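You operate a simulated robot arm through the tools that you are given. There is no shell and no other tool. Be economical: measure what you need, move in short steps, check, and stop when the job is done.

The job below is to be done with a simulated robot arm. You get a single attempt, and the scene is never put back.

TASK
With the rig off, set the limit collar by the card; run the rod out and home, switch off.

The check looks at the end state, three seconds after you hand in, the way a careful person would. Anything else that was tipped, shoved, dropped, spilled or broken makes it a failure.

THE ROBOT
A 7-joint arm with a two-finger parallel gripper, fixed in place. Base frame: the origin is at the foot of the arm, x ahead of it, y to its left, z up; the work surface is at about z = 4. Units: mm, rad, N and s.
With the tool pointing down near the work surface it reaches from about 240 to 620 mm from the base axis. Its first joint turns from -1.152 to 1.152 rad. Payload 2.6 kg.
The TCP is the grasp point between the finger pads, 30 mm short of the fingertips. In the tool frame z runs along the fingers and y along their closing line. Largest opening 94 mm; finger width 28, thickness 10; the body of the gripper, 50 by 96 mm, starts 55 mm behind the TCP.
Orientation is told as [roll, pitch, yaw] about the base's x, y, z axes, in that order, counted from this pose: with the fingers straight down and closing along the base's y, the tool's x points along the base's -x, its y along +y and its z along -z.

THE INTERFACE
- The arm moves only by the tool step_arm. Its argument "series" is a list of rows, each a list of 3 entries, a list of its own where there are three numbers: the shift along the tool's x, y, z in mm, then the turn, a rotation vector about the tool's x, y, z in rad, then the finger opening in mm, from 0 to 94. In form: [[[tx, ty, tz], [wx, wy, wz], gripper], ...]. A call has 1 to 10 rows; each row shifts and turns the commanded pose from where the row before left it, along the tool's axes as they then stand. A row lasts 0.2 s, in which the tool goes at most 50 mm and 0.15 rad; a call with a longer step from one row to the next is refused whole, and so is a gripper value outside its range. A pose out of reach is approached as far as the arm can. The call stops where the force on the tool passes 40 N (or 10 N more than at its start, if that is more) or the arm is blocked; 0.2 s more then pass. The fingers move at their own pace (about 72 mm/s each) and stop on an object; they squeeze with about 28 N. The grip force told is the motor's: it shows also when the fingers shut on nothing. Time passes only in rows, and 0.2 s behind the last, so rows that do not move let the fingers close. The reply holds the time, the measured pose of the TCP, the force on the tool along the base axes, the opening and the grip force, in the units named above and with some noise, and new pictures: "views" is both (left out), scene, wrist or none.
- Cameras (640 x 400 px; columns grow to the right, rows downward): "scene" is fixed at [51.4, 445.6, 565.9]; the picture's right is [-0.60, -0.80, 0.00], its down [-0.45, 0.34, -0.82] and it looks along [0.66, -0.49, -0.57] (base axes); focal length 353 px, centre (320, 200). "wrist" rides on the gripper at [-37, 0, -58] in the tool frame; the picture's right is [0.00, -1.00, 0.00], its down [0.97, 0.00, -0.24] and it looks along [0.24, 0.00, 0.97] (tool axes); focal length 218 px, centre (320, 200).
- point_at(camera, pixels): for up to 12 pixels [column, row] of the newest picture of that camera ("zoom" is the newest enlarged one), the place [x, y, z] in the base frame of the surface seen there, good to about 2 mm. The clock stands still meanwhile.
- close_up(camera, box): a new picture of the part [left, top, right, bottom] of that camera's present view, enlarged. The clock stands still meanwhile.
- hand_in(): hands the job in; it is judged then, once.

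Work in short steps. Measure before you move; look again where a grasp or a placing could have gone wrong, and mend it. You have 80 turns and 120 pictures in all, those below and enlarged ones among them. Open the gripper and draw the arm clear of the work before you hand the job in, unless the task says otherwise; then end with one line.

The tools are called by a JSON object that holds its "method" and its "body". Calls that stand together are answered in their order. step_arm: Moves the arm, as the interface text tells. Its arguments: {"type":"object","properties":{"series":{"type":"array"},"views":{"type":"string","enum":["both","scene","wrist","none"]}},"required":["series"]} The other tools are called the same way: point_at (camera, pixels) gives the place of the surface under pixels of a picture; close_up (camera, box) takes an enlarged picture of a part of a camera's view; hand_in () hands the job in.

At the start:

```text
time: 0.0
tcp_pos: [410.5, 117.5, 345.6]
orientation: [0.0, 0.0, -0.001]
ft_force: [0.7, 0.0, -0.5]
gripper_width: 94.2
grip_force: 0.0
```

scene: 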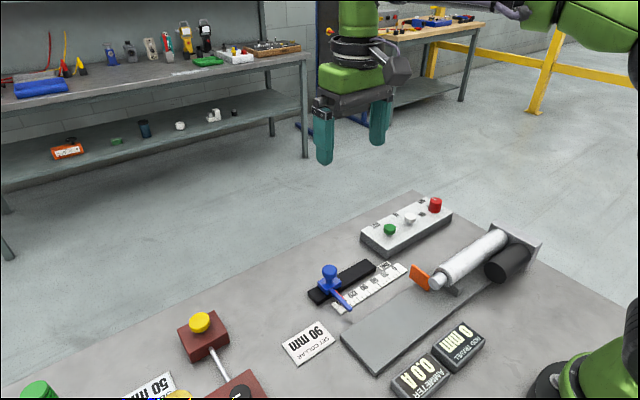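
wrist: 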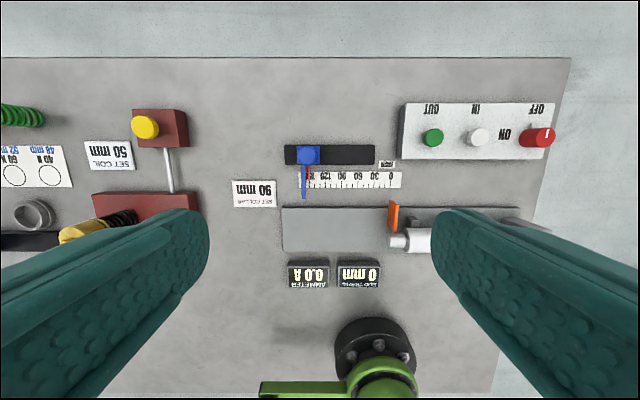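

The scene shows a collar (blue, about (330,280)), a scale, a card "90 mm" and a control box. I enlarge these parts for detail.

{"method": "close_up", "body": {"camera": "scene", "box": [270, 180, 550, 355]}}

{"method": "close_up", "body": {"camera": "wrist", "box": [220, 90, 420, 215]}}

{"method": "close_up", "body": {"camera": "wrist", "box": [390, 90, 570, 202]}}

```text
2.29 times, centred on (410, 268) of scene
```

zoom: 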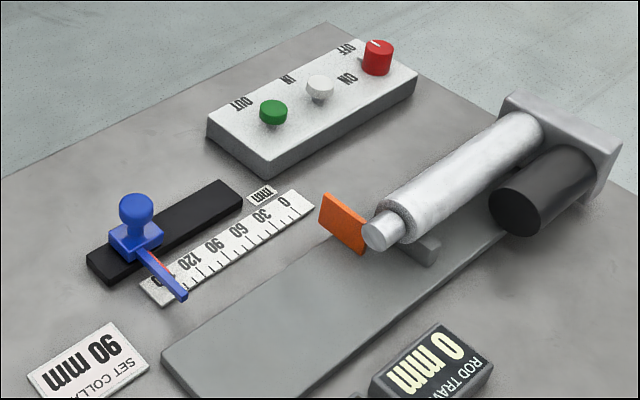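

```text
3.20 times, centred on (320, 152) of wrist
```

zoom: 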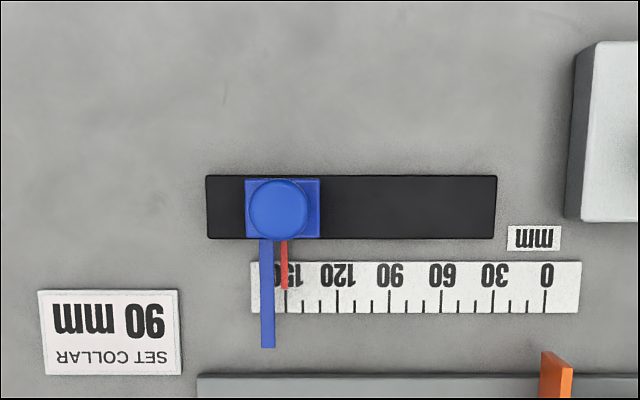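

```text
3.56 times, centred on (480, 146) of wrist
```

zoom: 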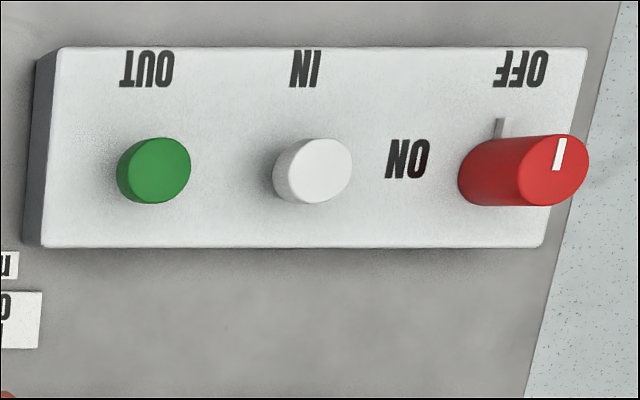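

The red index on the collar reads about 150; the card asks 90. The switch mark points to OFF. Now I measure the key points in the scene view.

{"method": "point_at", "body": {"camera": "scene", "pixels": [[330, 268], [330, 273], [326, 284], [346, 305], [389, 228], [410, 218], [436, 201], [390, 234], [400, 236], [316, 294], [370, 266], [417, 280]]}}

{"method": "point_at", "body": {"camera": "wrist", "pixels": [[307, 154], [309, 178], [303, 194], [309, 186], [390, 184], [433, 138], [479, 137], [546, 137], [341, 184], [394, 207], [530, 125], [450, 155]]}}

```text
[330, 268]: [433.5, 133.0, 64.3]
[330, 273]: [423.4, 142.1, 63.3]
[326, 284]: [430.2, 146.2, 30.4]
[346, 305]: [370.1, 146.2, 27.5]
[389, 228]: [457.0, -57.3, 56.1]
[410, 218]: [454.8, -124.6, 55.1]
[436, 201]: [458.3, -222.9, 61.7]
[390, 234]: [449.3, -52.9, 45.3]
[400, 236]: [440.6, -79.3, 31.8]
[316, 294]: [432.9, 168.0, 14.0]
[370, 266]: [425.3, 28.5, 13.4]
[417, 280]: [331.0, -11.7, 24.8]
```

```text
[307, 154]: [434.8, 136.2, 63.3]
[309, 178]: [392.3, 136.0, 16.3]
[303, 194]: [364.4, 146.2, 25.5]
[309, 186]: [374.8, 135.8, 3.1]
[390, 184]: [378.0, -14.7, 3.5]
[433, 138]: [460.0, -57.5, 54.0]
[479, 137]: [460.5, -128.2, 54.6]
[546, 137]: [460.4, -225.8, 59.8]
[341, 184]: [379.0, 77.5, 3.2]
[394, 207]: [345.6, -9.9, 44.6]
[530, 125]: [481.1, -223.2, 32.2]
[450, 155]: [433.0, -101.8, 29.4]
```

Scale runs 1 mm/mm along y (0 at y≈-15, 150 at y≈136); the knob sits at (434,136), top z≈64. I move above it and look.

{"method": "step_arm", "body": {"series": [[[-12, 9, 0], [0, 0, 0], 94], [[-12, 9, 40], [0, 0, 0], 80], [[0, 0, 45], [0, 0, 0], 70], [[0, 0, 45], [0, 0, 0], 70], [[0, 0, 45], [0, 0, 0], 70], [[0, 0, 35], [0, 0, 0], 70]]}}

```text
time: 1.4
tcp_pos: [436.2, 133.5, 134.2]
orientation: [0.0, -0.002, 0.001]
ft_force: [0.4, -0.2, 0.3]
gripper_width: 69.9
grip_force: 0.0
```

scene: 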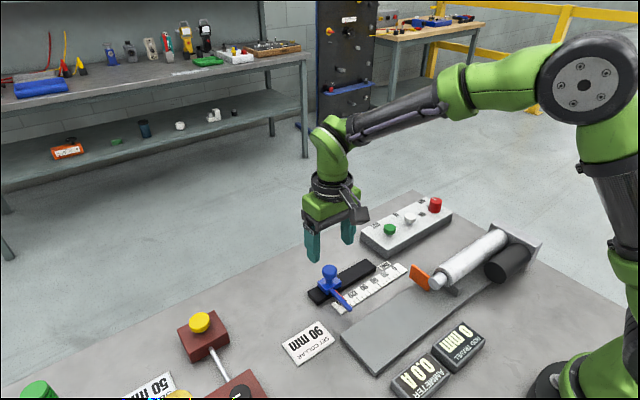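
wrist: 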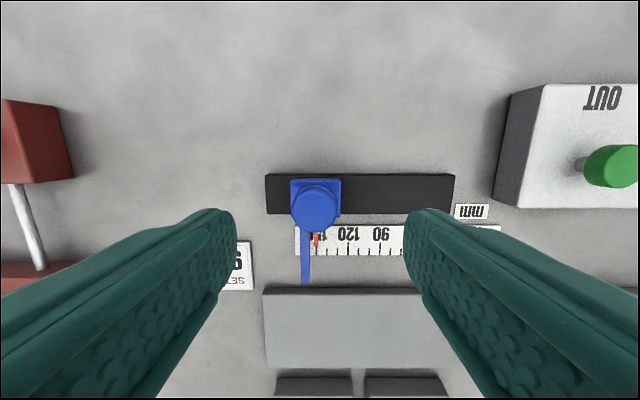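

The knob shows at (315,207), i.e. y≈136; I centre, descend so the tips end above the collar body, and close.

{"method": "step_arm", "body": {"series": [[[2, 2.5, 35], [0, 0, 0], 70], [[0, 0, 31], [0, 0, 0], 70], [[0, 0, 0], [0, 0, 0], 20], [[0, 0, 0], [0, 0, 0], 20], [[0, 0, 0], [0, 0, 0], 20]]}}

```text
time: 2.6
tcp_pos: [435.1, 136.7, 69.1]
orientation: [-0.002, 0.001, -0.003]
ft_force: [-0.4, -11.4, -3.1]
gripper_width: 29.4
grip_force: 45.1
```

scene: 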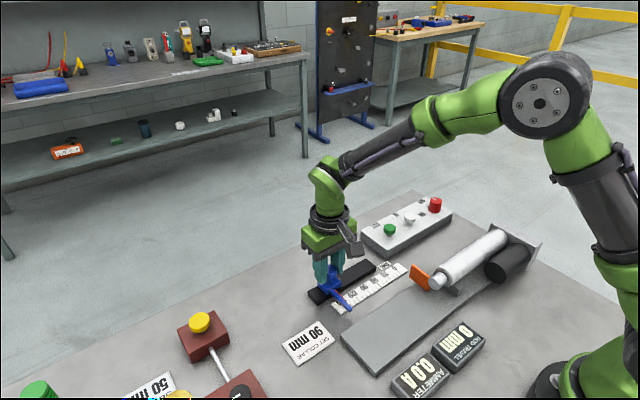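
wrist: 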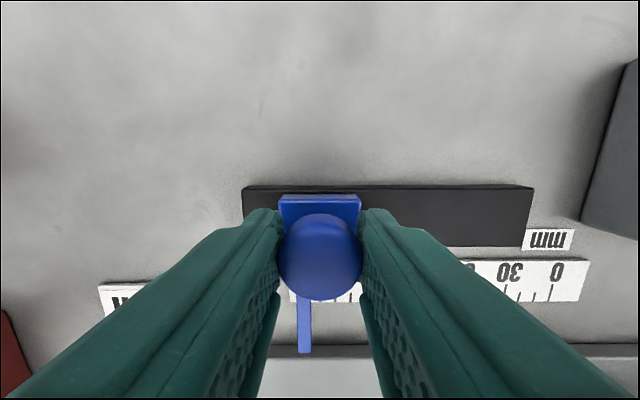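

Knob held (29.4 mm). I slide it toward the lower numbers by 45 mm in small rows.

{"method": "step_arm", "body": {"series": [[[0, -5, 0], [0, 0, 0], 20], [[0, -10, 0], [0, 0, 0], 20], [[0, -10, 0], [0, 0, 0], 20], [[0, -10, 0], [0, 0, 0], 20], [[0, -10, 0], [0, 0, 0], 20], [[0, 0, 0], [0, 0, 0], 20]]}}

```text
time: 4.0
tcp_pos: [435.0, 92.6, 69.1]
orientation: [0.001, -0.006, 0.004]
ft_force: [29.3, -1.0, -22.6]
gripper_width: 29.7
grip_force: 44.9
```

scene: 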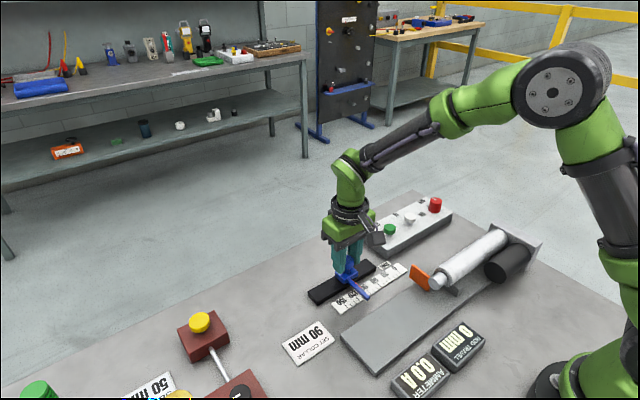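
wrist: 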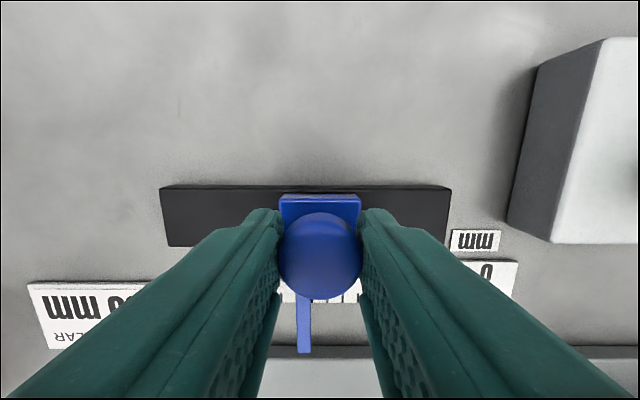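

It slides well; about 15 mm more, then I check the scale.

{"method": "step_arm", "body": {"series": [[[0, -5, 0], [0, 0, 0], 20], [[0, -5, 0], [0, 0, 0], 20], [[0, -4, 0], [0, 0, 0], 20], [[0, 0, 0], [0, 0, 0], 20]], "views": "scene"}}

{"method": "close_up", "body": {"camera": "scene", "box": [300, 240, 420, 315]}}

{"method": "close_up", "body": {"camera": "wrist", "box": [260, 240, 380, 315]}}

```text
time: 5.0
tcp_pos: [434.6, 78.3, 69.0]
orientation: [0.0, -0.008, 0.003]
ft_force: [23.7, 1.7, -16.3]
gripper_width: 29.1
grip_force: 45.1
```

scene: 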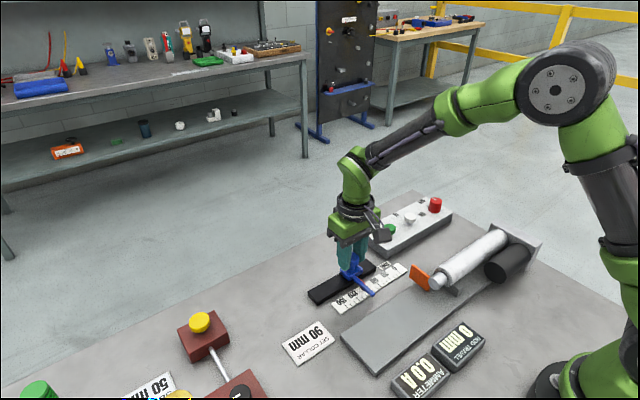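

```text
5.33 times, centred on (360, 278) of scene
```

zoom: 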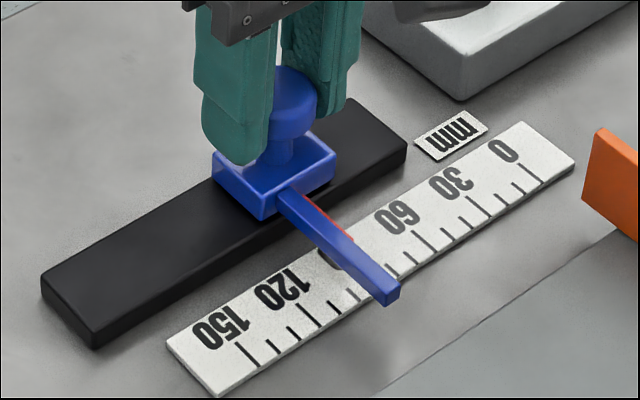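

```text
5.33 times, centred on (320, 278) of wrist
```

zoom: 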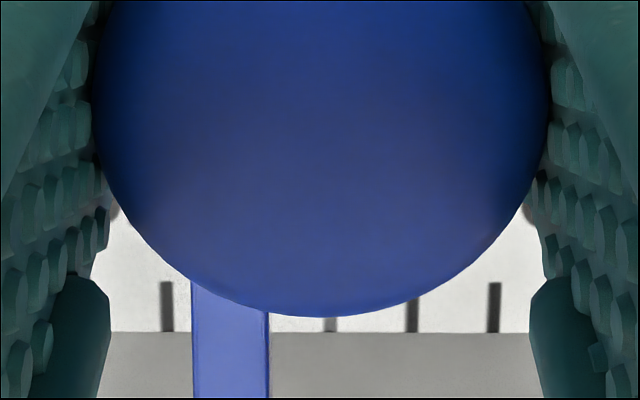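

Tick 90 lies about 2 mm farther along; I nudge 1.5 mm, release, lift and read the index.

{"method": "step_arm", "body": {"series": [[[0, -1.5, 0], [0, 0, 0], 20], [[0, 0, 0], [0, 0, 0], 20], [[0, 0, 0], [0, 0, 0], 60], [[0, 0, 0], [0, 0, 0], 70], [[0, 0, -40], [0, 0, 0], 70], [[40, 0, -40], [0, 0, 0], 94], [[0, 0, -40], [0, 0, 0], 94]]}}

{"method": "close_up", "body": {"camera": "wrist", "box": [240, 80, 400, 180]}}

{"method": "close_up", "body": {"camera": "scene", "box": [300, 240, 420, 315]}}

```text
refused: row 6 steps farther than a row can; nothing moved
```

```text
4.00 times, centred on (320, 130) of wrist
```

zoom: 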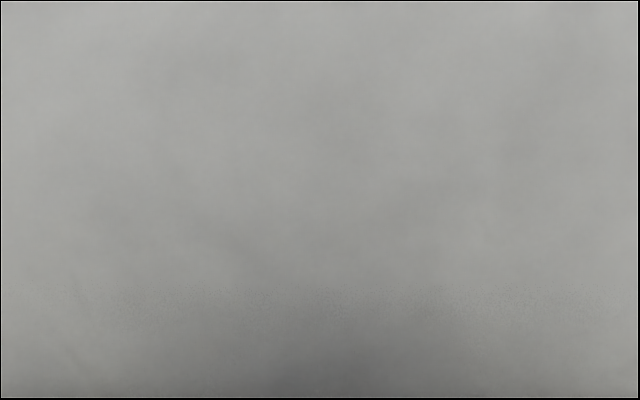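

```text
5.33 times, centred on (360, 278) of scene
```

zoom: 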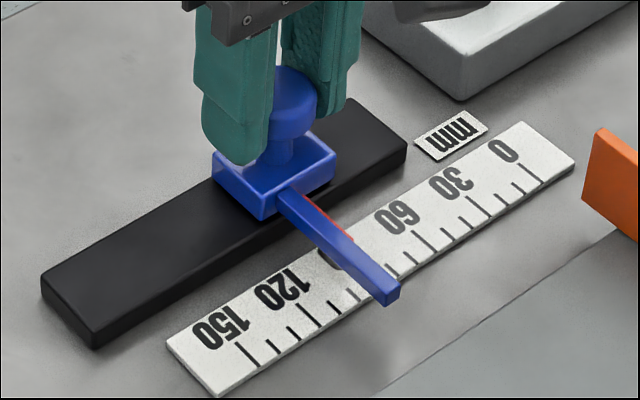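

A row was too long, so nothing moved; I repeat it split up.

{"method": "step_arm", "body": {"series": [[[0, -1.5, 0], [0, 0, 0], 20], [[0, 0, 0], [0, 0, 0], 20], [[0, 0, 0], [0, 0, 0], 60], [[0, 0, 0], [0, 0, 0], 70], [[0, 0, -40], [0, 0, 0], 70], [[0, 0, -40], [0, 0, 0], 94], [[40, 0, 0], [0, 0, 0], 94], [[0, 0, -30], [0, 0, 0], 94]]}}

```text
time: 6.8
tcp_pos: [392.3, 77.3, 179.7]
orientation: [0.0, 0.0, 0.0]
ft_force: [0.0, -0.4, 0.3]
gripper_width: 94.1
grip_force: 0.0
```

scene: 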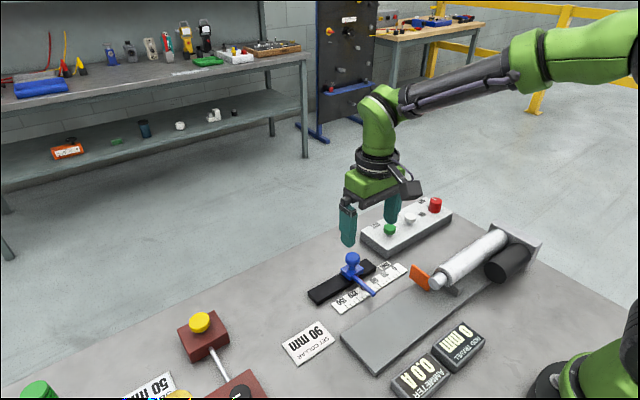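
wrist: 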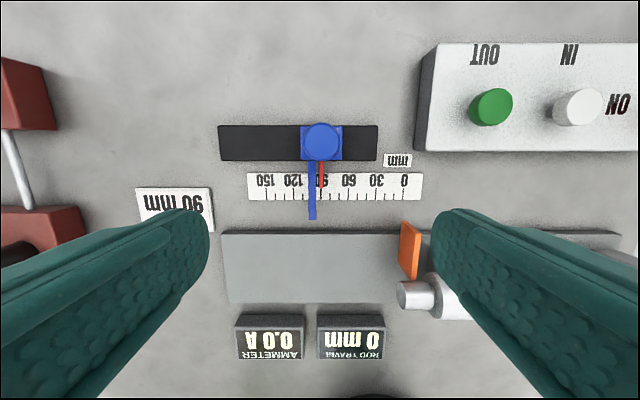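

Released; I zoom in on the index.

{"method": "close_up", "body": {"camera": "wrist", "box": [272, 150, 368, 210]}}

{"method": "point_at", "body": {"camera": "zoom", "pixels": [[322, 150], [322, 220], [325, 320], [227, 320], [423, 320], [270, 350]]}}

```text
6.67 times, centred on (320, 180) of wrist
```

zoom: 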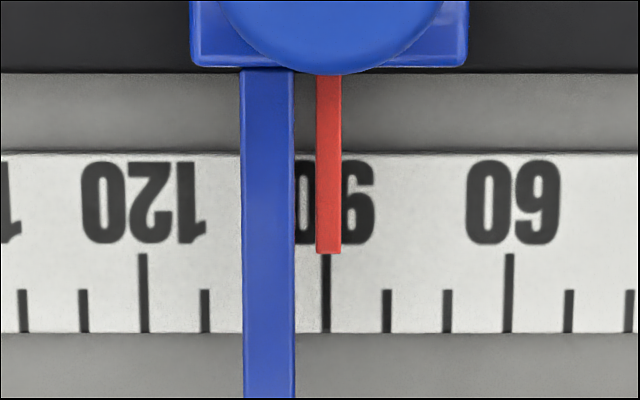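

```text
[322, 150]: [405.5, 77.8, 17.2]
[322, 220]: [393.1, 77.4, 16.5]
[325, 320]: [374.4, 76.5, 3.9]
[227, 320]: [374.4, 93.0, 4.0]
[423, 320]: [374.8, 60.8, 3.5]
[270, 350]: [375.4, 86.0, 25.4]
```

Index reads about 89.5–90: good. Next I travel over the red switch at (460,-225).

{"method": "step_arm", "body": {"series": [[[-10, -43, 0], [0, 0, 0], 70], [[-10, -43, 0], [0, 0, 0], 70], [[-10, -43, 0], [0, 0, 0], 70], [[-10, -43, 0], [0, 0, 0], 70], [[-10, -43, 0], [0, 0, 0], 70], [[-9, -43, 0], [0, 0, 0], 70], [[-9, -44, 0], [0, 0, 0], 70], [[0, 0, 30], [0, 0, 0], 70], [[0, 0, 0], [0, 0, 0], 70]]}}

```text
time: 8.8
tcp_pos: [458.2, -224.9, 148.4]
orientation: [-0.001, 0.001, 0.002]
ft_force: [1.3, 0.0, -0.1]
gripper_width: 70.1
grip_force: 0.1
```

scene: 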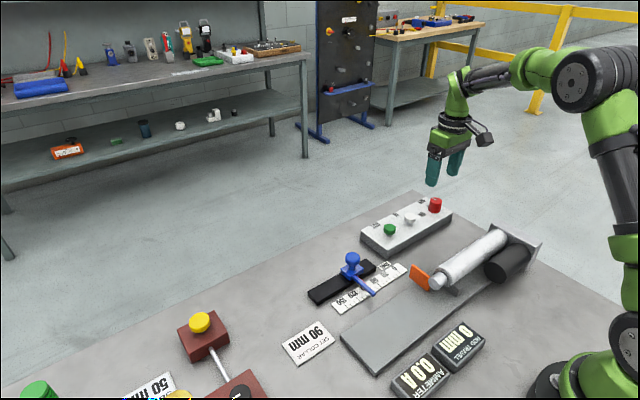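
wrist: 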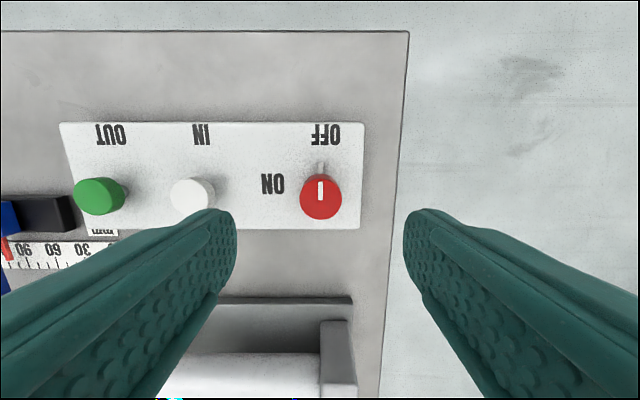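

The switch top is at (321,196); I measure its centre and edges.

{"method": "point_at", "body": {"camera": "wrist", "pixels": [[321, 180], [304, 193], [338, 193], [321, 210], [321, 195], [290, 212], [192, 190], [100, 192]]}}

```text
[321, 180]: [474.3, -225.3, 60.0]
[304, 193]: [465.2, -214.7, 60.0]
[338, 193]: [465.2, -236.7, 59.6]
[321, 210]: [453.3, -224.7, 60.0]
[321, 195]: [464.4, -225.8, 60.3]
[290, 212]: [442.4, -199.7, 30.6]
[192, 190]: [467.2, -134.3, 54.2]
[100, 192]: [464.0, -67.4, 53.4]
```

Knob centre ≈ (461.5,-225.5), 26 mm across, top z 60. I descend to z≈66 and close.

{"method": "step_arm", "body": {"series": [[[-3, 0, 40], [0, 0, 0], 70], [[0, 0, 42], [0, 0, 0], 60], [[0, 0, 0], [0, 0, 0], 60], [[0, 0, 0], [0, 0, 0], 15], [[0, 0, 0], [0, 0, 0], 15], [[0, 0, 0], [0, 0, 0], 15]]}}

```text
time: 10.2
tcp_pos: [462.9, -224.5, 67.8]
orientation: [0.0, -0.001, 0.002]
ft_force: [0.2, 2.5, -4.4]
gripper_width: 29.6
grip_force: 45.3
```

scene: 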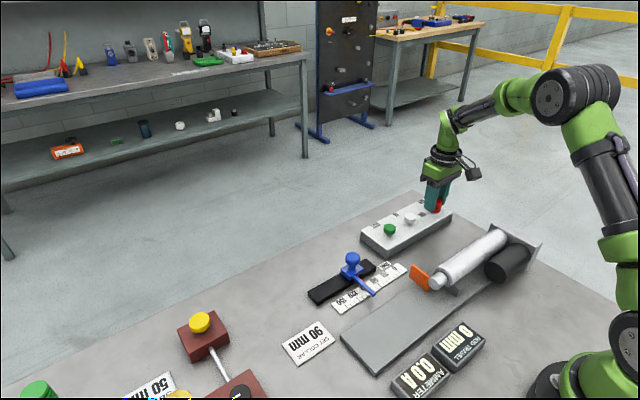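
wrist: 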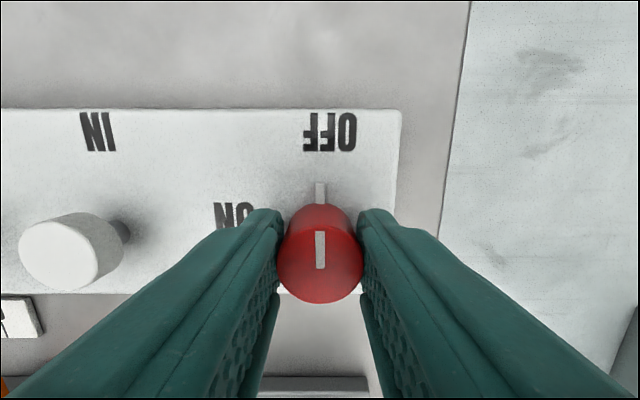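

Knob held (29.6 mm). I turn it counter-clockwise from above (−z of the tool), toward ON.

{"method": "step_arm", "body": {"series": [[[0, 0, 0], [0, 0, -0.14], 15], [[0, 0, 0], [0, 0, -0.14], 15], [[0, 0, 0], [0, 0, -0.14], 15], [[0, 0, 0], [0, 0, -0.14], 15], [[0, 0, 0], [0, 0, -0.14], 15], [[0, 0, 0], [0, 0, -0.14], 15], [[0, 0, 0], [0, 0, -0.14], 15], [[0, 0, 0], [0, 0, -0.14], 15], [[0, 0, 0], [0, 0, 0], 15]]}}

```text
time: 11.8
tcp_pos: [461.6, -222.2, 67.2]
orientation: [0.009, -0.002, 0.914]
ft_force: [-3.0, 3.0, -0.3]
gripper_width: 30.0
grip_force: 45.3
stopped in row 7: the force on the tool passed its limit (the readings are from after the stop); the commanded pose is now the measured one
```

scene: 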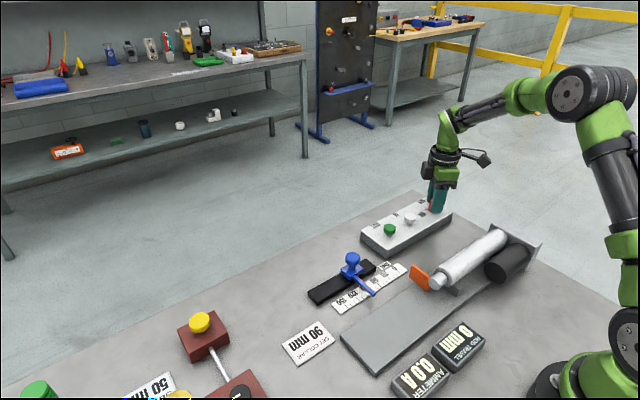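
wrist: 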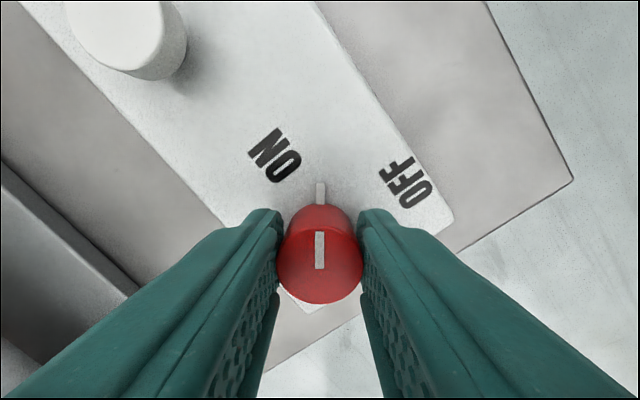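

The switch turned 0.91 rad with the tool; a side force stopped it. I continue from the relaxed pose.

{"method": "step_arm", "body": {"series": [[[0, 0, 0], [0, 0, -0.14], 15], [[0, 0, 0], [0, 0, -0.14], 15], [[0, 0, 0], [0, 0, -0.14], 15], [[0, 0, 0], [0, 0, -0.14], 15], [[0, 0, 0], [0, 0, -0.1], 15], [[0, 0, 0], [0, 0, 0], 15]]}}

```text
time: 13.2
tcp_pos: [461.1, -223.1, 68.2]
orientation: [0.013, -0.009, 1.573]
ft_force: [-29.7, 10.5, 14.8]
gripper_width: 29.8
grip_force: 44.7
```

scene: 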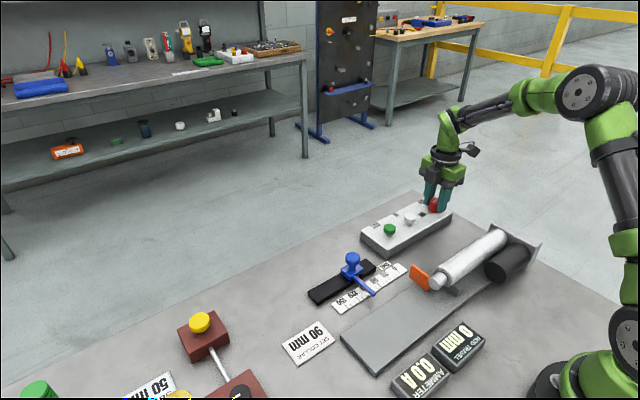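
wrist: 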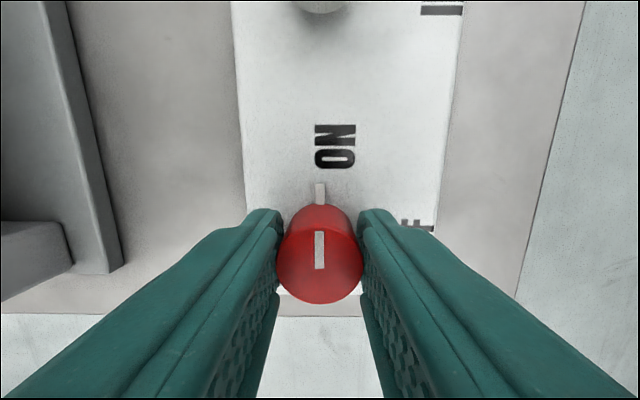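

The mark now points to ON. I release, lift, and go over the OUT button at about (462,-60), closing the fingers.

{"method": "step_arm", "body": {"series": [[[0, 0, 0], [0, 0, 0], 50], [[0, 0, 0], [0, 0, 0], 60], [[0, 0, -40], [0, 0, 0], 60], [[0, 0, -30], [0, 0, 0], 60], [[-42, 0, 0], [0, 0, 0], 0], [[-42, 0, 0], [0, 0, 0], 0], [[-42, 0, 0], [0, 0, 0], 0], [[-36, 0, 0], [0, 0, 0], 0], [[0, 0, 0], [0, 0, 0], 0]]}}

{"method": "close_up", "body": {"camera": "scene", "box": [340, 190, 540, 400]}}

```text
time: 15.2
tcp_pos: [460.0, -62.7, 137.3]
orientation: [0.008, -0.006, 1.572]
ft_force: [-0.4, 0.4, 0.5]
gripper_width: 0.0
grip_force: 27.9
```

scene: 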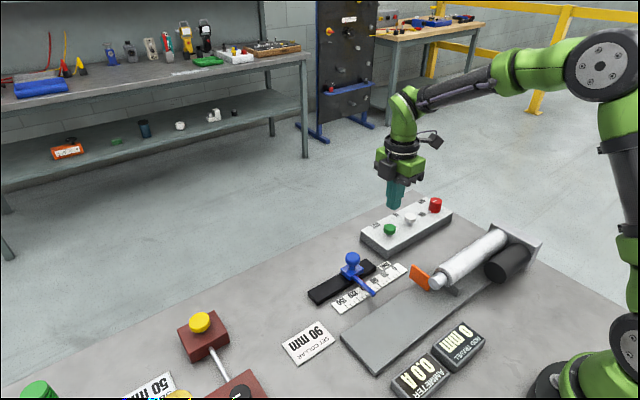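
wrist: 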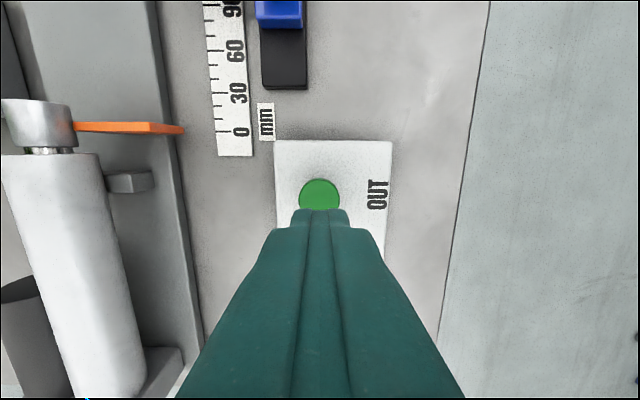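

```text
1.90 times, centred on (440, 295) of scene
```

zoom: 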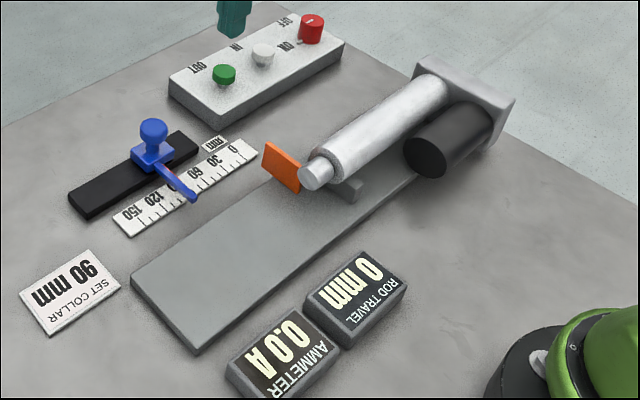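

Switch at ON, displays 0 mm. I measure the green button's top (319,195).

{"method": "point_at", "body": {"camera": "wrist", "pixels": [[319, 183], [303, 195], [336, 195], [319, 203]]}}

{"method": "point_at", "body": {"camera": "scene", "pixels": [[389, 228], [389, 226], [389, 230], [410, 217]]}}

```text
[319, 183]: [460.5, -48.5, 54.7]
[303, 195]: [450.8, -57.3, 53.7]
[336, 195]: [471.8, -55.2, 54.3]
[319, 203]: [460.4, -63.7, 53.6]
```

```text
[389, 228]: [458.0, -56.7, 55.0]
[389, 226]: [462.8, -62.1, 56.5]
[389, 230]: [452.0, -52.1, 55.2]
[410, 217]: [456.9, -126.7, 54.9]
```

Centre ≈ (461,-59). I shift 3 mm and press down; contact is expected at TCP z≈84.

{"method": "step_arm", "body": {"series": [[[-3, 0, 25], [0, 0, 0], 0], [[0, 0, 22], [0, 0, 0], 0], [[0, 0, 4], [0, 0, 0], 0], [[0, 0, 3], [0, 0, 0], 0], [[0, 0, 2], [0, 0, 0], 0], [[0, 0, 2], [0, 0, 0], 0]], "views": "scene"}}

{"method": "close_up", "body": {"camera": "scene", "box": [340, 190, 540, 400]}}

```text
time: 16.6
tcp_pos: [462.2, -58.6, 80.4]
orientation: [0.006, -0.007, 1.574]
ft_force: [0.3, 0.4, 1.6]
gripper_width: 0.0
grip_force: 27.8
```

scene: 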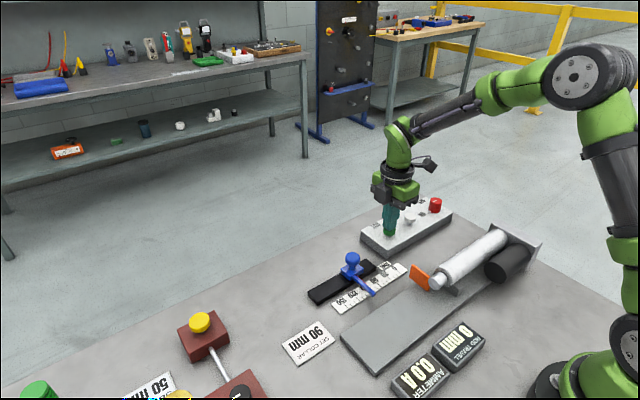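

```text
1.90 times, centred on (440, 295) of scene
```

zoom: 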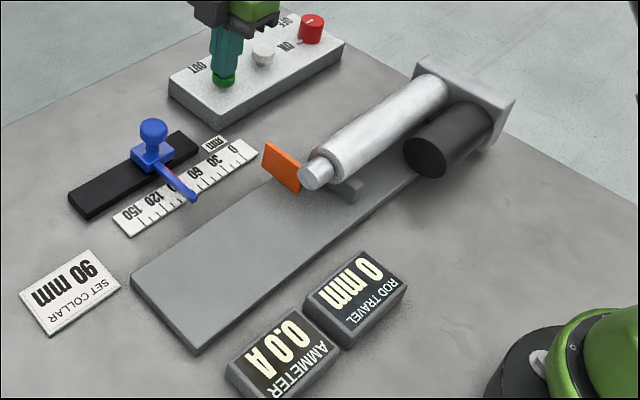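

Just touching (1.6 N), nothing runs yet; I press on in small steps.

{"method": "step_arm", "body": {"series": [[[0, 0, 1.5], [0, 0, 0], 0], [[0, 0, 1.5], [0, 0, 0], 0], [[0, 0, 1], [0, 0, 0], 0], [[0, 0, 0], [0, 0, 0], 0]], "views": "scene"}}

{"method": "close_up", "body": {"camera": "scene", "box": [340, 190, 540, 400]}}

```text
time: 17.6
tcp_pos: [461.7, -58.3, 75.8]
orientation: [0.007, -0.003, 1.575]
ft_force: [2.0, -1.6, 1.1]
gripper_width: 0.4
grip_force: 27.8
```

scene: 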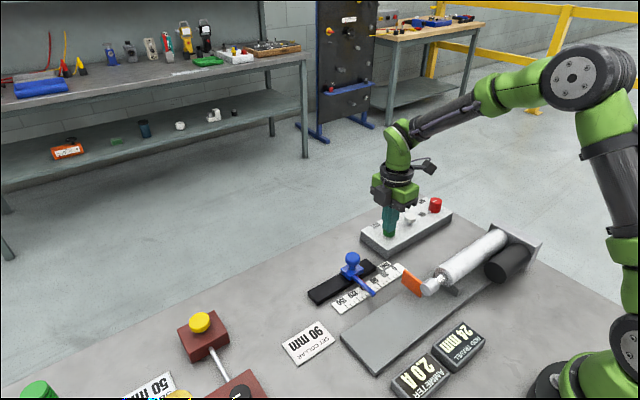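

```text
1.90 times, centred on (440, 295) of scene
```

zoom: 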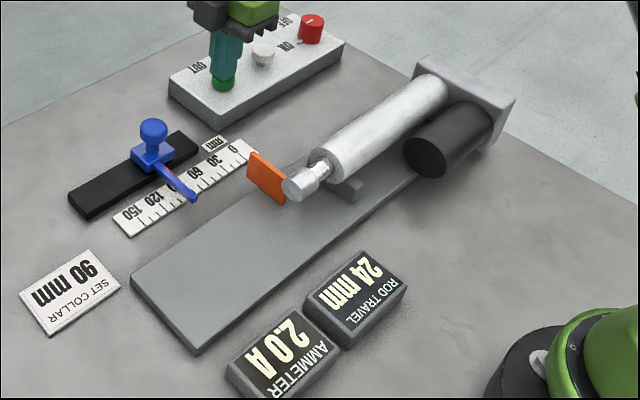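

The rod runs: 24 mm, 2.0 A. I keep holding briefly and watch.

{"method": "step_arm", "body": {"series": [[[0, 0, 0], [0, 0, 0], 0], [[0, 0, 0], [0, 0, 0], 0], [[0, 0, 0], [0, 0, 0], 0]], "views": "scene"}}

{"method": "close_up", "body": {"camera": "scene", "box": [340, 190, 540, 400]}}

```text
time: 18.4
tcp_pos: [461.7, -57.8, 76.3]
orientation: [0.007, -0.008, 1.575]
ft_force: [0.5, -0.9, 2.1]
gripper_width: 0.0
grip_force: 27.9
```

scene: 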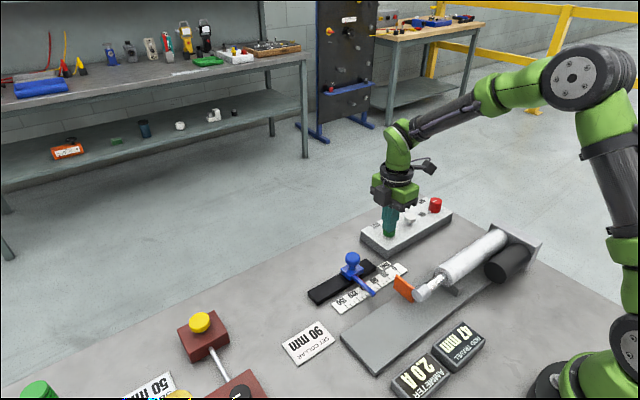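

```text
1.90 times, centred on (440, 295) of scene
```

zoom: 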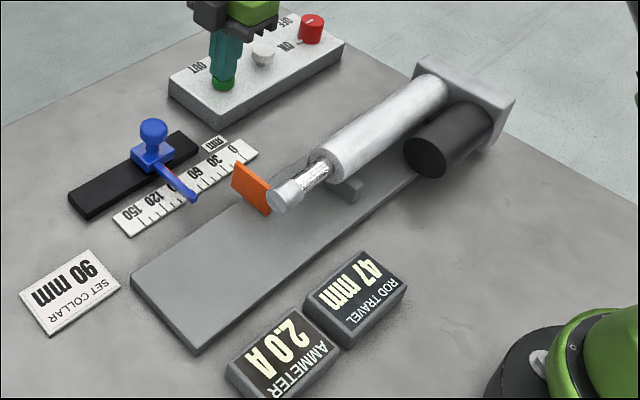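

47 mm, about 29 mm/s; hold 1.2 s more.

{"method": "step_arm", "body": {"series": [[[0, 0, 0], [0, 0, 0], 0], [[0, 0, 0], [0, 0, 0], 0], [[0, 0, 0], [0, 0, 0], 0], [[0, 0, 0], [0, 0, 0], 0], [[0, 0, 0], [0, 0, 0], 0]], "views": "scene"}}

{"method": "close_up", "body": {"camera": "scene", "box": [340, 190, 540, 400]}}

```text
time: 19.6
tcp_pos: [461.4, -56.6, 76.6]
orientation: [0.009, -0.007, 1.573]
ft_force: [-0.8, 0.8, 1.8]
gripper_width: 0.0
grip_force: 28.1
```

scene: 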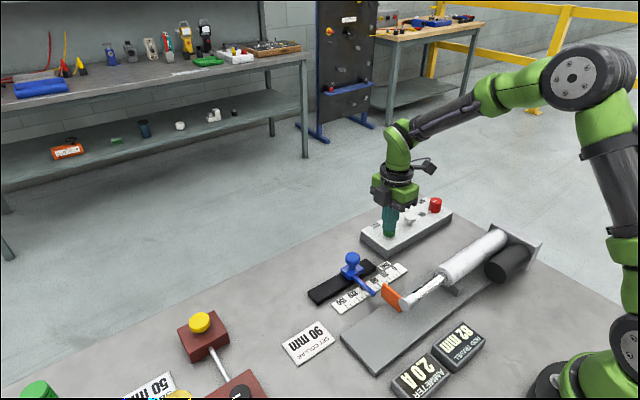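

```text
1.90 times, centred on (440, 295) of scene
```

zoom: 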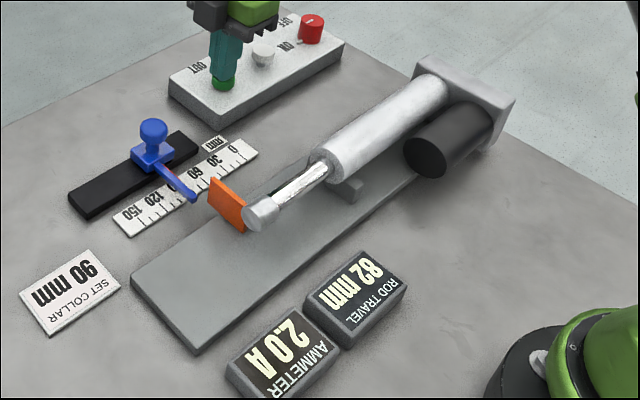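

82 mm; hold 0.4 s more.

{"method": "step_arm", "body": {"series": [[[0, 0, 0], [0, 0, 0], 0]], "views": "scene"}}

{"method": "close_up", "body": {"camera": "scene", "box": [340, 190, 540, 400]}}

```text
time: 20.0
tcp_pos: [461.4, -57.9, 76.4]
orientation: [0.01, -0.007, 1.574]
ft_force: [-0.8, 0.8, 2.7]
gripper_width: 0.0
grip_force: 27.9
```

scene: 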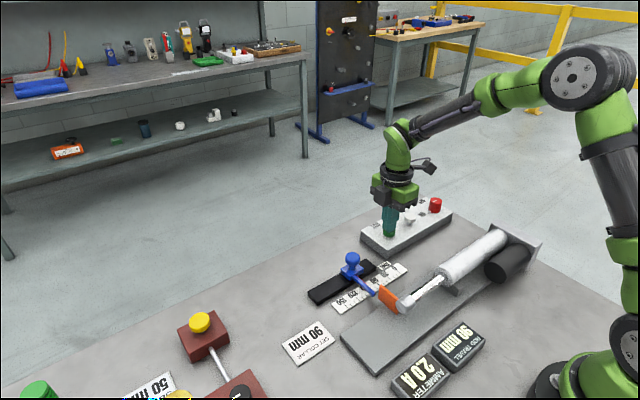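

```text
1.90 times, centred on (440, 295) of scene
```

zoom: 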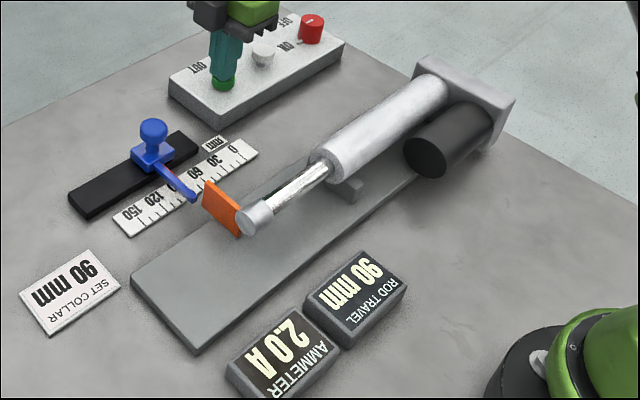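

The travel reads 90 mm, as set; I lift off OUT at once and look.

{"method": "step_arm", "body": {"series": [[[0, 0, -25], [0, 0, 0], 0], [[0, 0, -10], [0, 0, 0], 0]], "views": "scene"}}

{"method": "close_up", "body": {"camera": "scene", "box": [340, 190, 540, 400]}}

```text
time: 20.6
tcp_pos: [462.1, -58.6, 112.0]
orientation: [0.009, -0.007, 1.576]
ft_force: [-0.2, -0.1, 0.9]
gripper_width: 0.0
grip_force: 28.1
```

scene: 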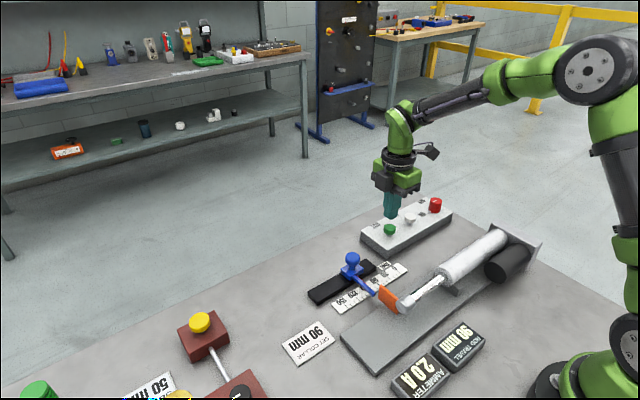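

```text
1.90 times, centred on (440, 295) of scene
```

zoom: 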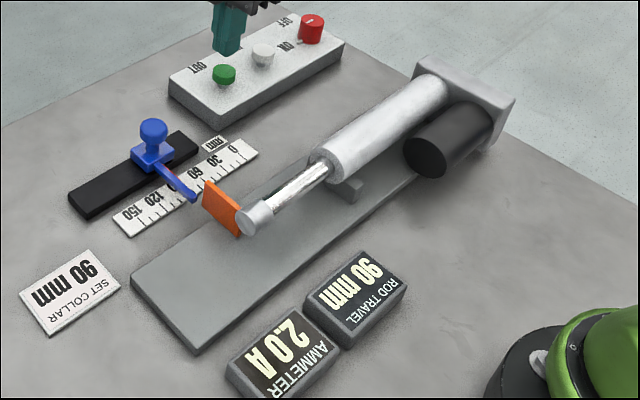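

Still 90 mm at 2.0 A with OUT latched: the rod is stopped at the collar. I move to the IN button at y≈-128 and press.

{"method": "step_arm", "body": {"series": [[[35, 0, 0], [0, 0, 0], 0], [[34, 0, 0], [0, 0, 0], 0], [[0, 0, 0], [0, 0, 0], 0], [[0, 0, 26], [0, 0, 0], 0], [[0, 0, 4], [0, 0, 0], 0], [[0, 0, 3], [0, 0, 0], 0], [[0, 0, 2], [0, 0, 0], 0], [[0, 0, 1.5], [0, 0, 0], 0]], "views": "scene"}}

{"method": "close_up", "body": {"camera": "scene", "box": [340, 190, 540, 400]}}

```text
time: 22.4
tcp_pos: [462.0, -126.3, 75.3]
orientation: [0.007, -0.006, 1.572]
ft_force: [-7.3, 0.5, 13.1]
gripper_width: 0.0
grip_force: 28.4
```

scene: 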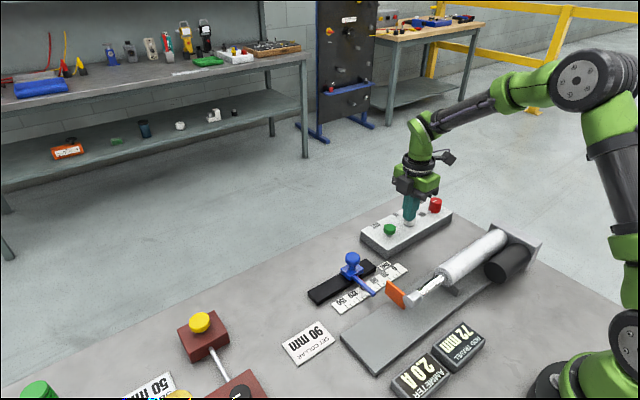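

```text
1.90 times, centred on (440, 295) of scene
```

zoom: 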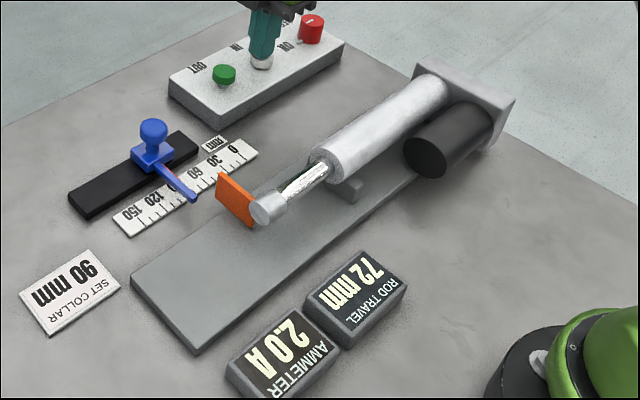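

The rod is coming home (72 mm). I hold IN for 2 s more.

{"method": "step_arm", "body": {"series": [[[0, 0, 0], [0, 0, 0], 0], [[0, 0, 0], [0, 0, 0], 0], [[0, 0, 0], [0, 0, 0], 0], [[0, 0, 0], [0, 0, 0], 0], [[0, 0, 0], [0, 0, 0], 0], [[0, 0, 0], [0, 0, 0], 0], [[0, 0, 0], [0, 0, 0], 0], [[0, 0, 0], [0, 0, 0], 0], [[0, 0, 0], [0, 0, 0], 0]], "views": "scene"}}

{"method": "close_up", "body": {"camera": "scene", "box": [340, 190, 540, 400]}}

```text
time: 24.4
tcp_pos: [462.4, -127.5, 75.1]
orientation: [0.007, -0.005, 1.576]
ft_force: [-6.1, -1.5, 22.6]
gripper_width: 0.0
grip_force: 28.5
```

scene: 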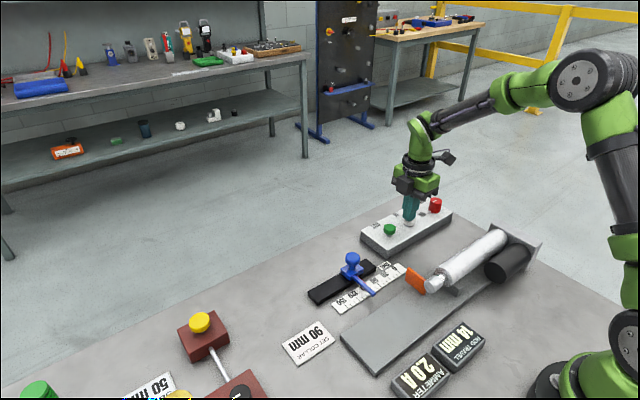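

```text
1.90 times, centred on (440, 295) of scene
```

zoom: 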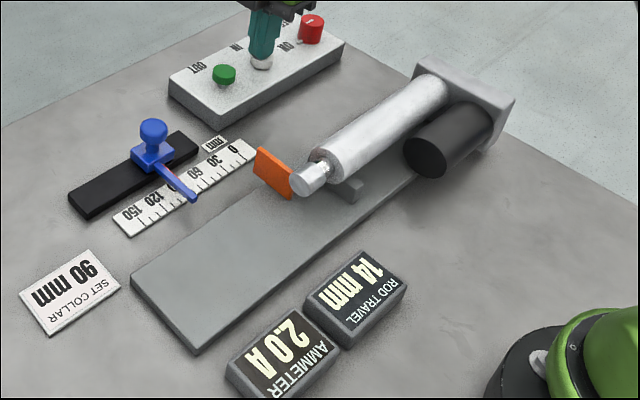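

14 mm left; hold another 0.6 s, then lift off.

{"method": "step_arm", "body": {"series": [[[0, 0, 0], [0, 0, 0], 0], [[0, 0, 0], [0, 0, 0], 0], [[0, 0, 0], [0, 0, 0], 0], [[0, 0, -30], [0, 0, 0], 0], [[0, 0, -30], [0, 0, 0], 0]], "views": "scene"}}

{"method": "close_up", "body": {"camera": "scene", "box": [340, 190, 540, 400]}}

```text
time: 25.6
tcp_pos: [460.9, -127.8, 134.2]
orientation: [0.008, -0.007, 1.574]
ft_force: [0.2, -0.1, 0.3]
gripper_width: 0.3
grip_force: 27.9
```

scene: 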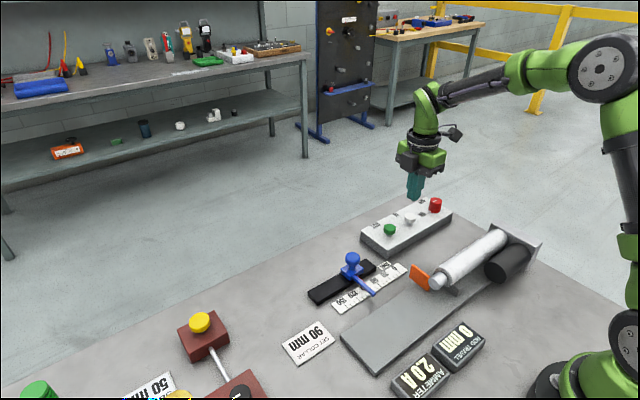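

```text
1.90 times, centred on (440, 295) of scene
```

zoom: 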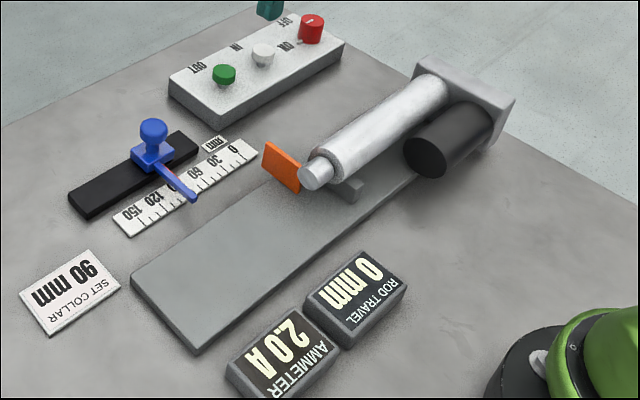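

Rod home at 0 mm. I go to the switch, open at yaw 1.57, and descend around it.

{"method": "step_arm", "body": {"series": [[[40, 0, 0], [0, 0, 0], 60], [[40, 0, 0], [0, 0, 0], 60], [[16.5, 0, 0], [0, 0, 0], 60], [[0, 0, 0], [0, 0, 0], 60], [[0, 0, 35], [0, 0, 0], 60], [[0, 0, 32], [0, 0, 0], 60], [[0, 0, 0], [0, 0, 0], 15], [[0, 0, 0], [0, 0, 0], 15], [[0, 0, 0], [0, 0, 0], 15]]}}

```text
time: 27.6
tcp_pos: [460.6, -223.3, 66.4]
orientation: [0.014, -0.008, 1.57]
ft_force: [-31.4, 4.5, 8.5]
gripper_width: 29.7
grip_force: 44.8
```

scene: 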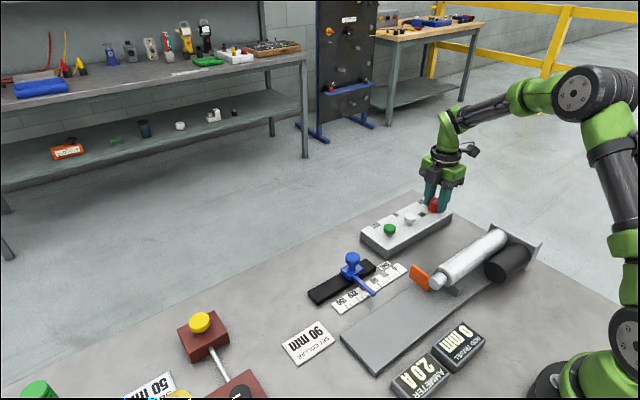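
wrist: 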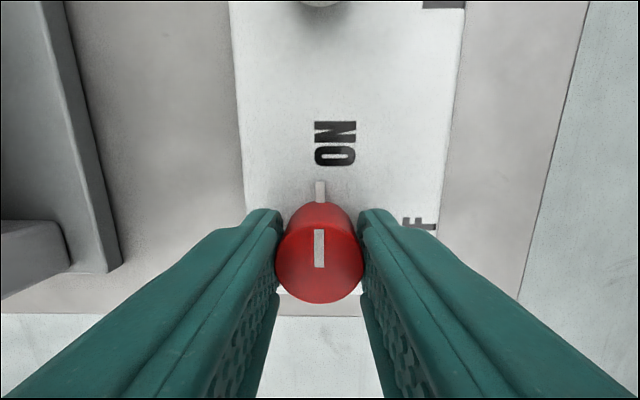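

Gripped, with a −31 N side load in x; I ease 1.5 mm to −x (tool +y) and turn back.

{"method": "step_arm", "body": {"series": [[[0, 1.5, 0], [0, 0, 0], 15], [[0, 0, 0], [0, 0, 0.14], 15], [[0, 0, 0], [0, 0, 0.14], 15], [[0, 0, 0], [0, 0, 0.14], 15], [[0, 0, 0], [0, 0, 0.14], 15], [[0, 0, 0], [0, 0, 0.14], 15], [[0, 0, 0], [0, 0, 0], 15]], "views": "wrist"}}

```text
time: 29.2
tcp_pos: [461.4, -222.8, 66.5]
orientation: [0.007, -0.001, 0.877]
ft_force: [14.7, -12.3, -28.8]
gripper_width: 29.5
grip_force: 45.1
```

wrist: 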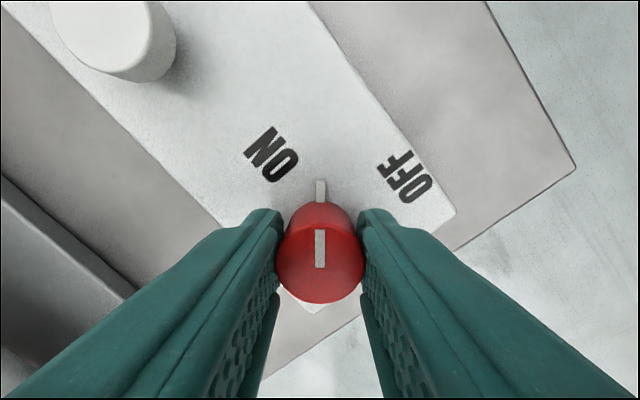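

The switch turns with the tool; 0.88 rad remain to OFF.

{"method": "step_arm", "body": {"series": [[[0, 0, -0.5], [0, 0, 0.14], 15], [[0, 0, 0], [0, 0, 0.14], 15], [[0, 0, 0], [0, 0, 0.14], 15], [[0, 0, 0], [0, 0, 0.14], 15], [[0, 0, 0], [0, 0, 0.14], 15], [[0, 0, 0], [0, 0, 0.14], 15], [[0, 0, 0], [0, 0, 0.04], 15], [[0, 0, 0], [0, 0, 0], 15]]}}

```text
time: 31.0
tcp_pos: [461.4, -224.2, 66.8]
orientation: [-0.001, 0.006, -0.002]
ft_force: [22.1, -17.2, -31.7]
gripper_width: 29.5
grip_force: 44.8
```

scene: 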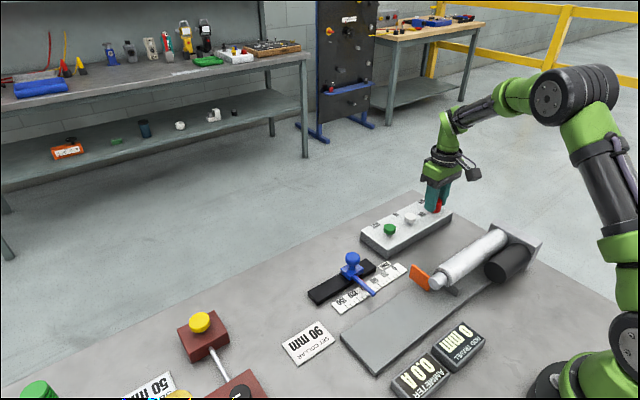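
wrist: 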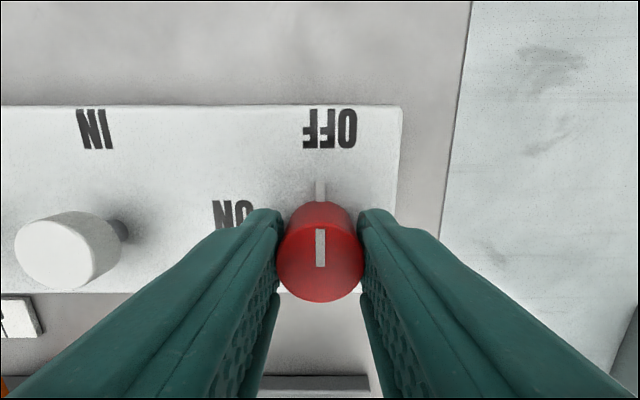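

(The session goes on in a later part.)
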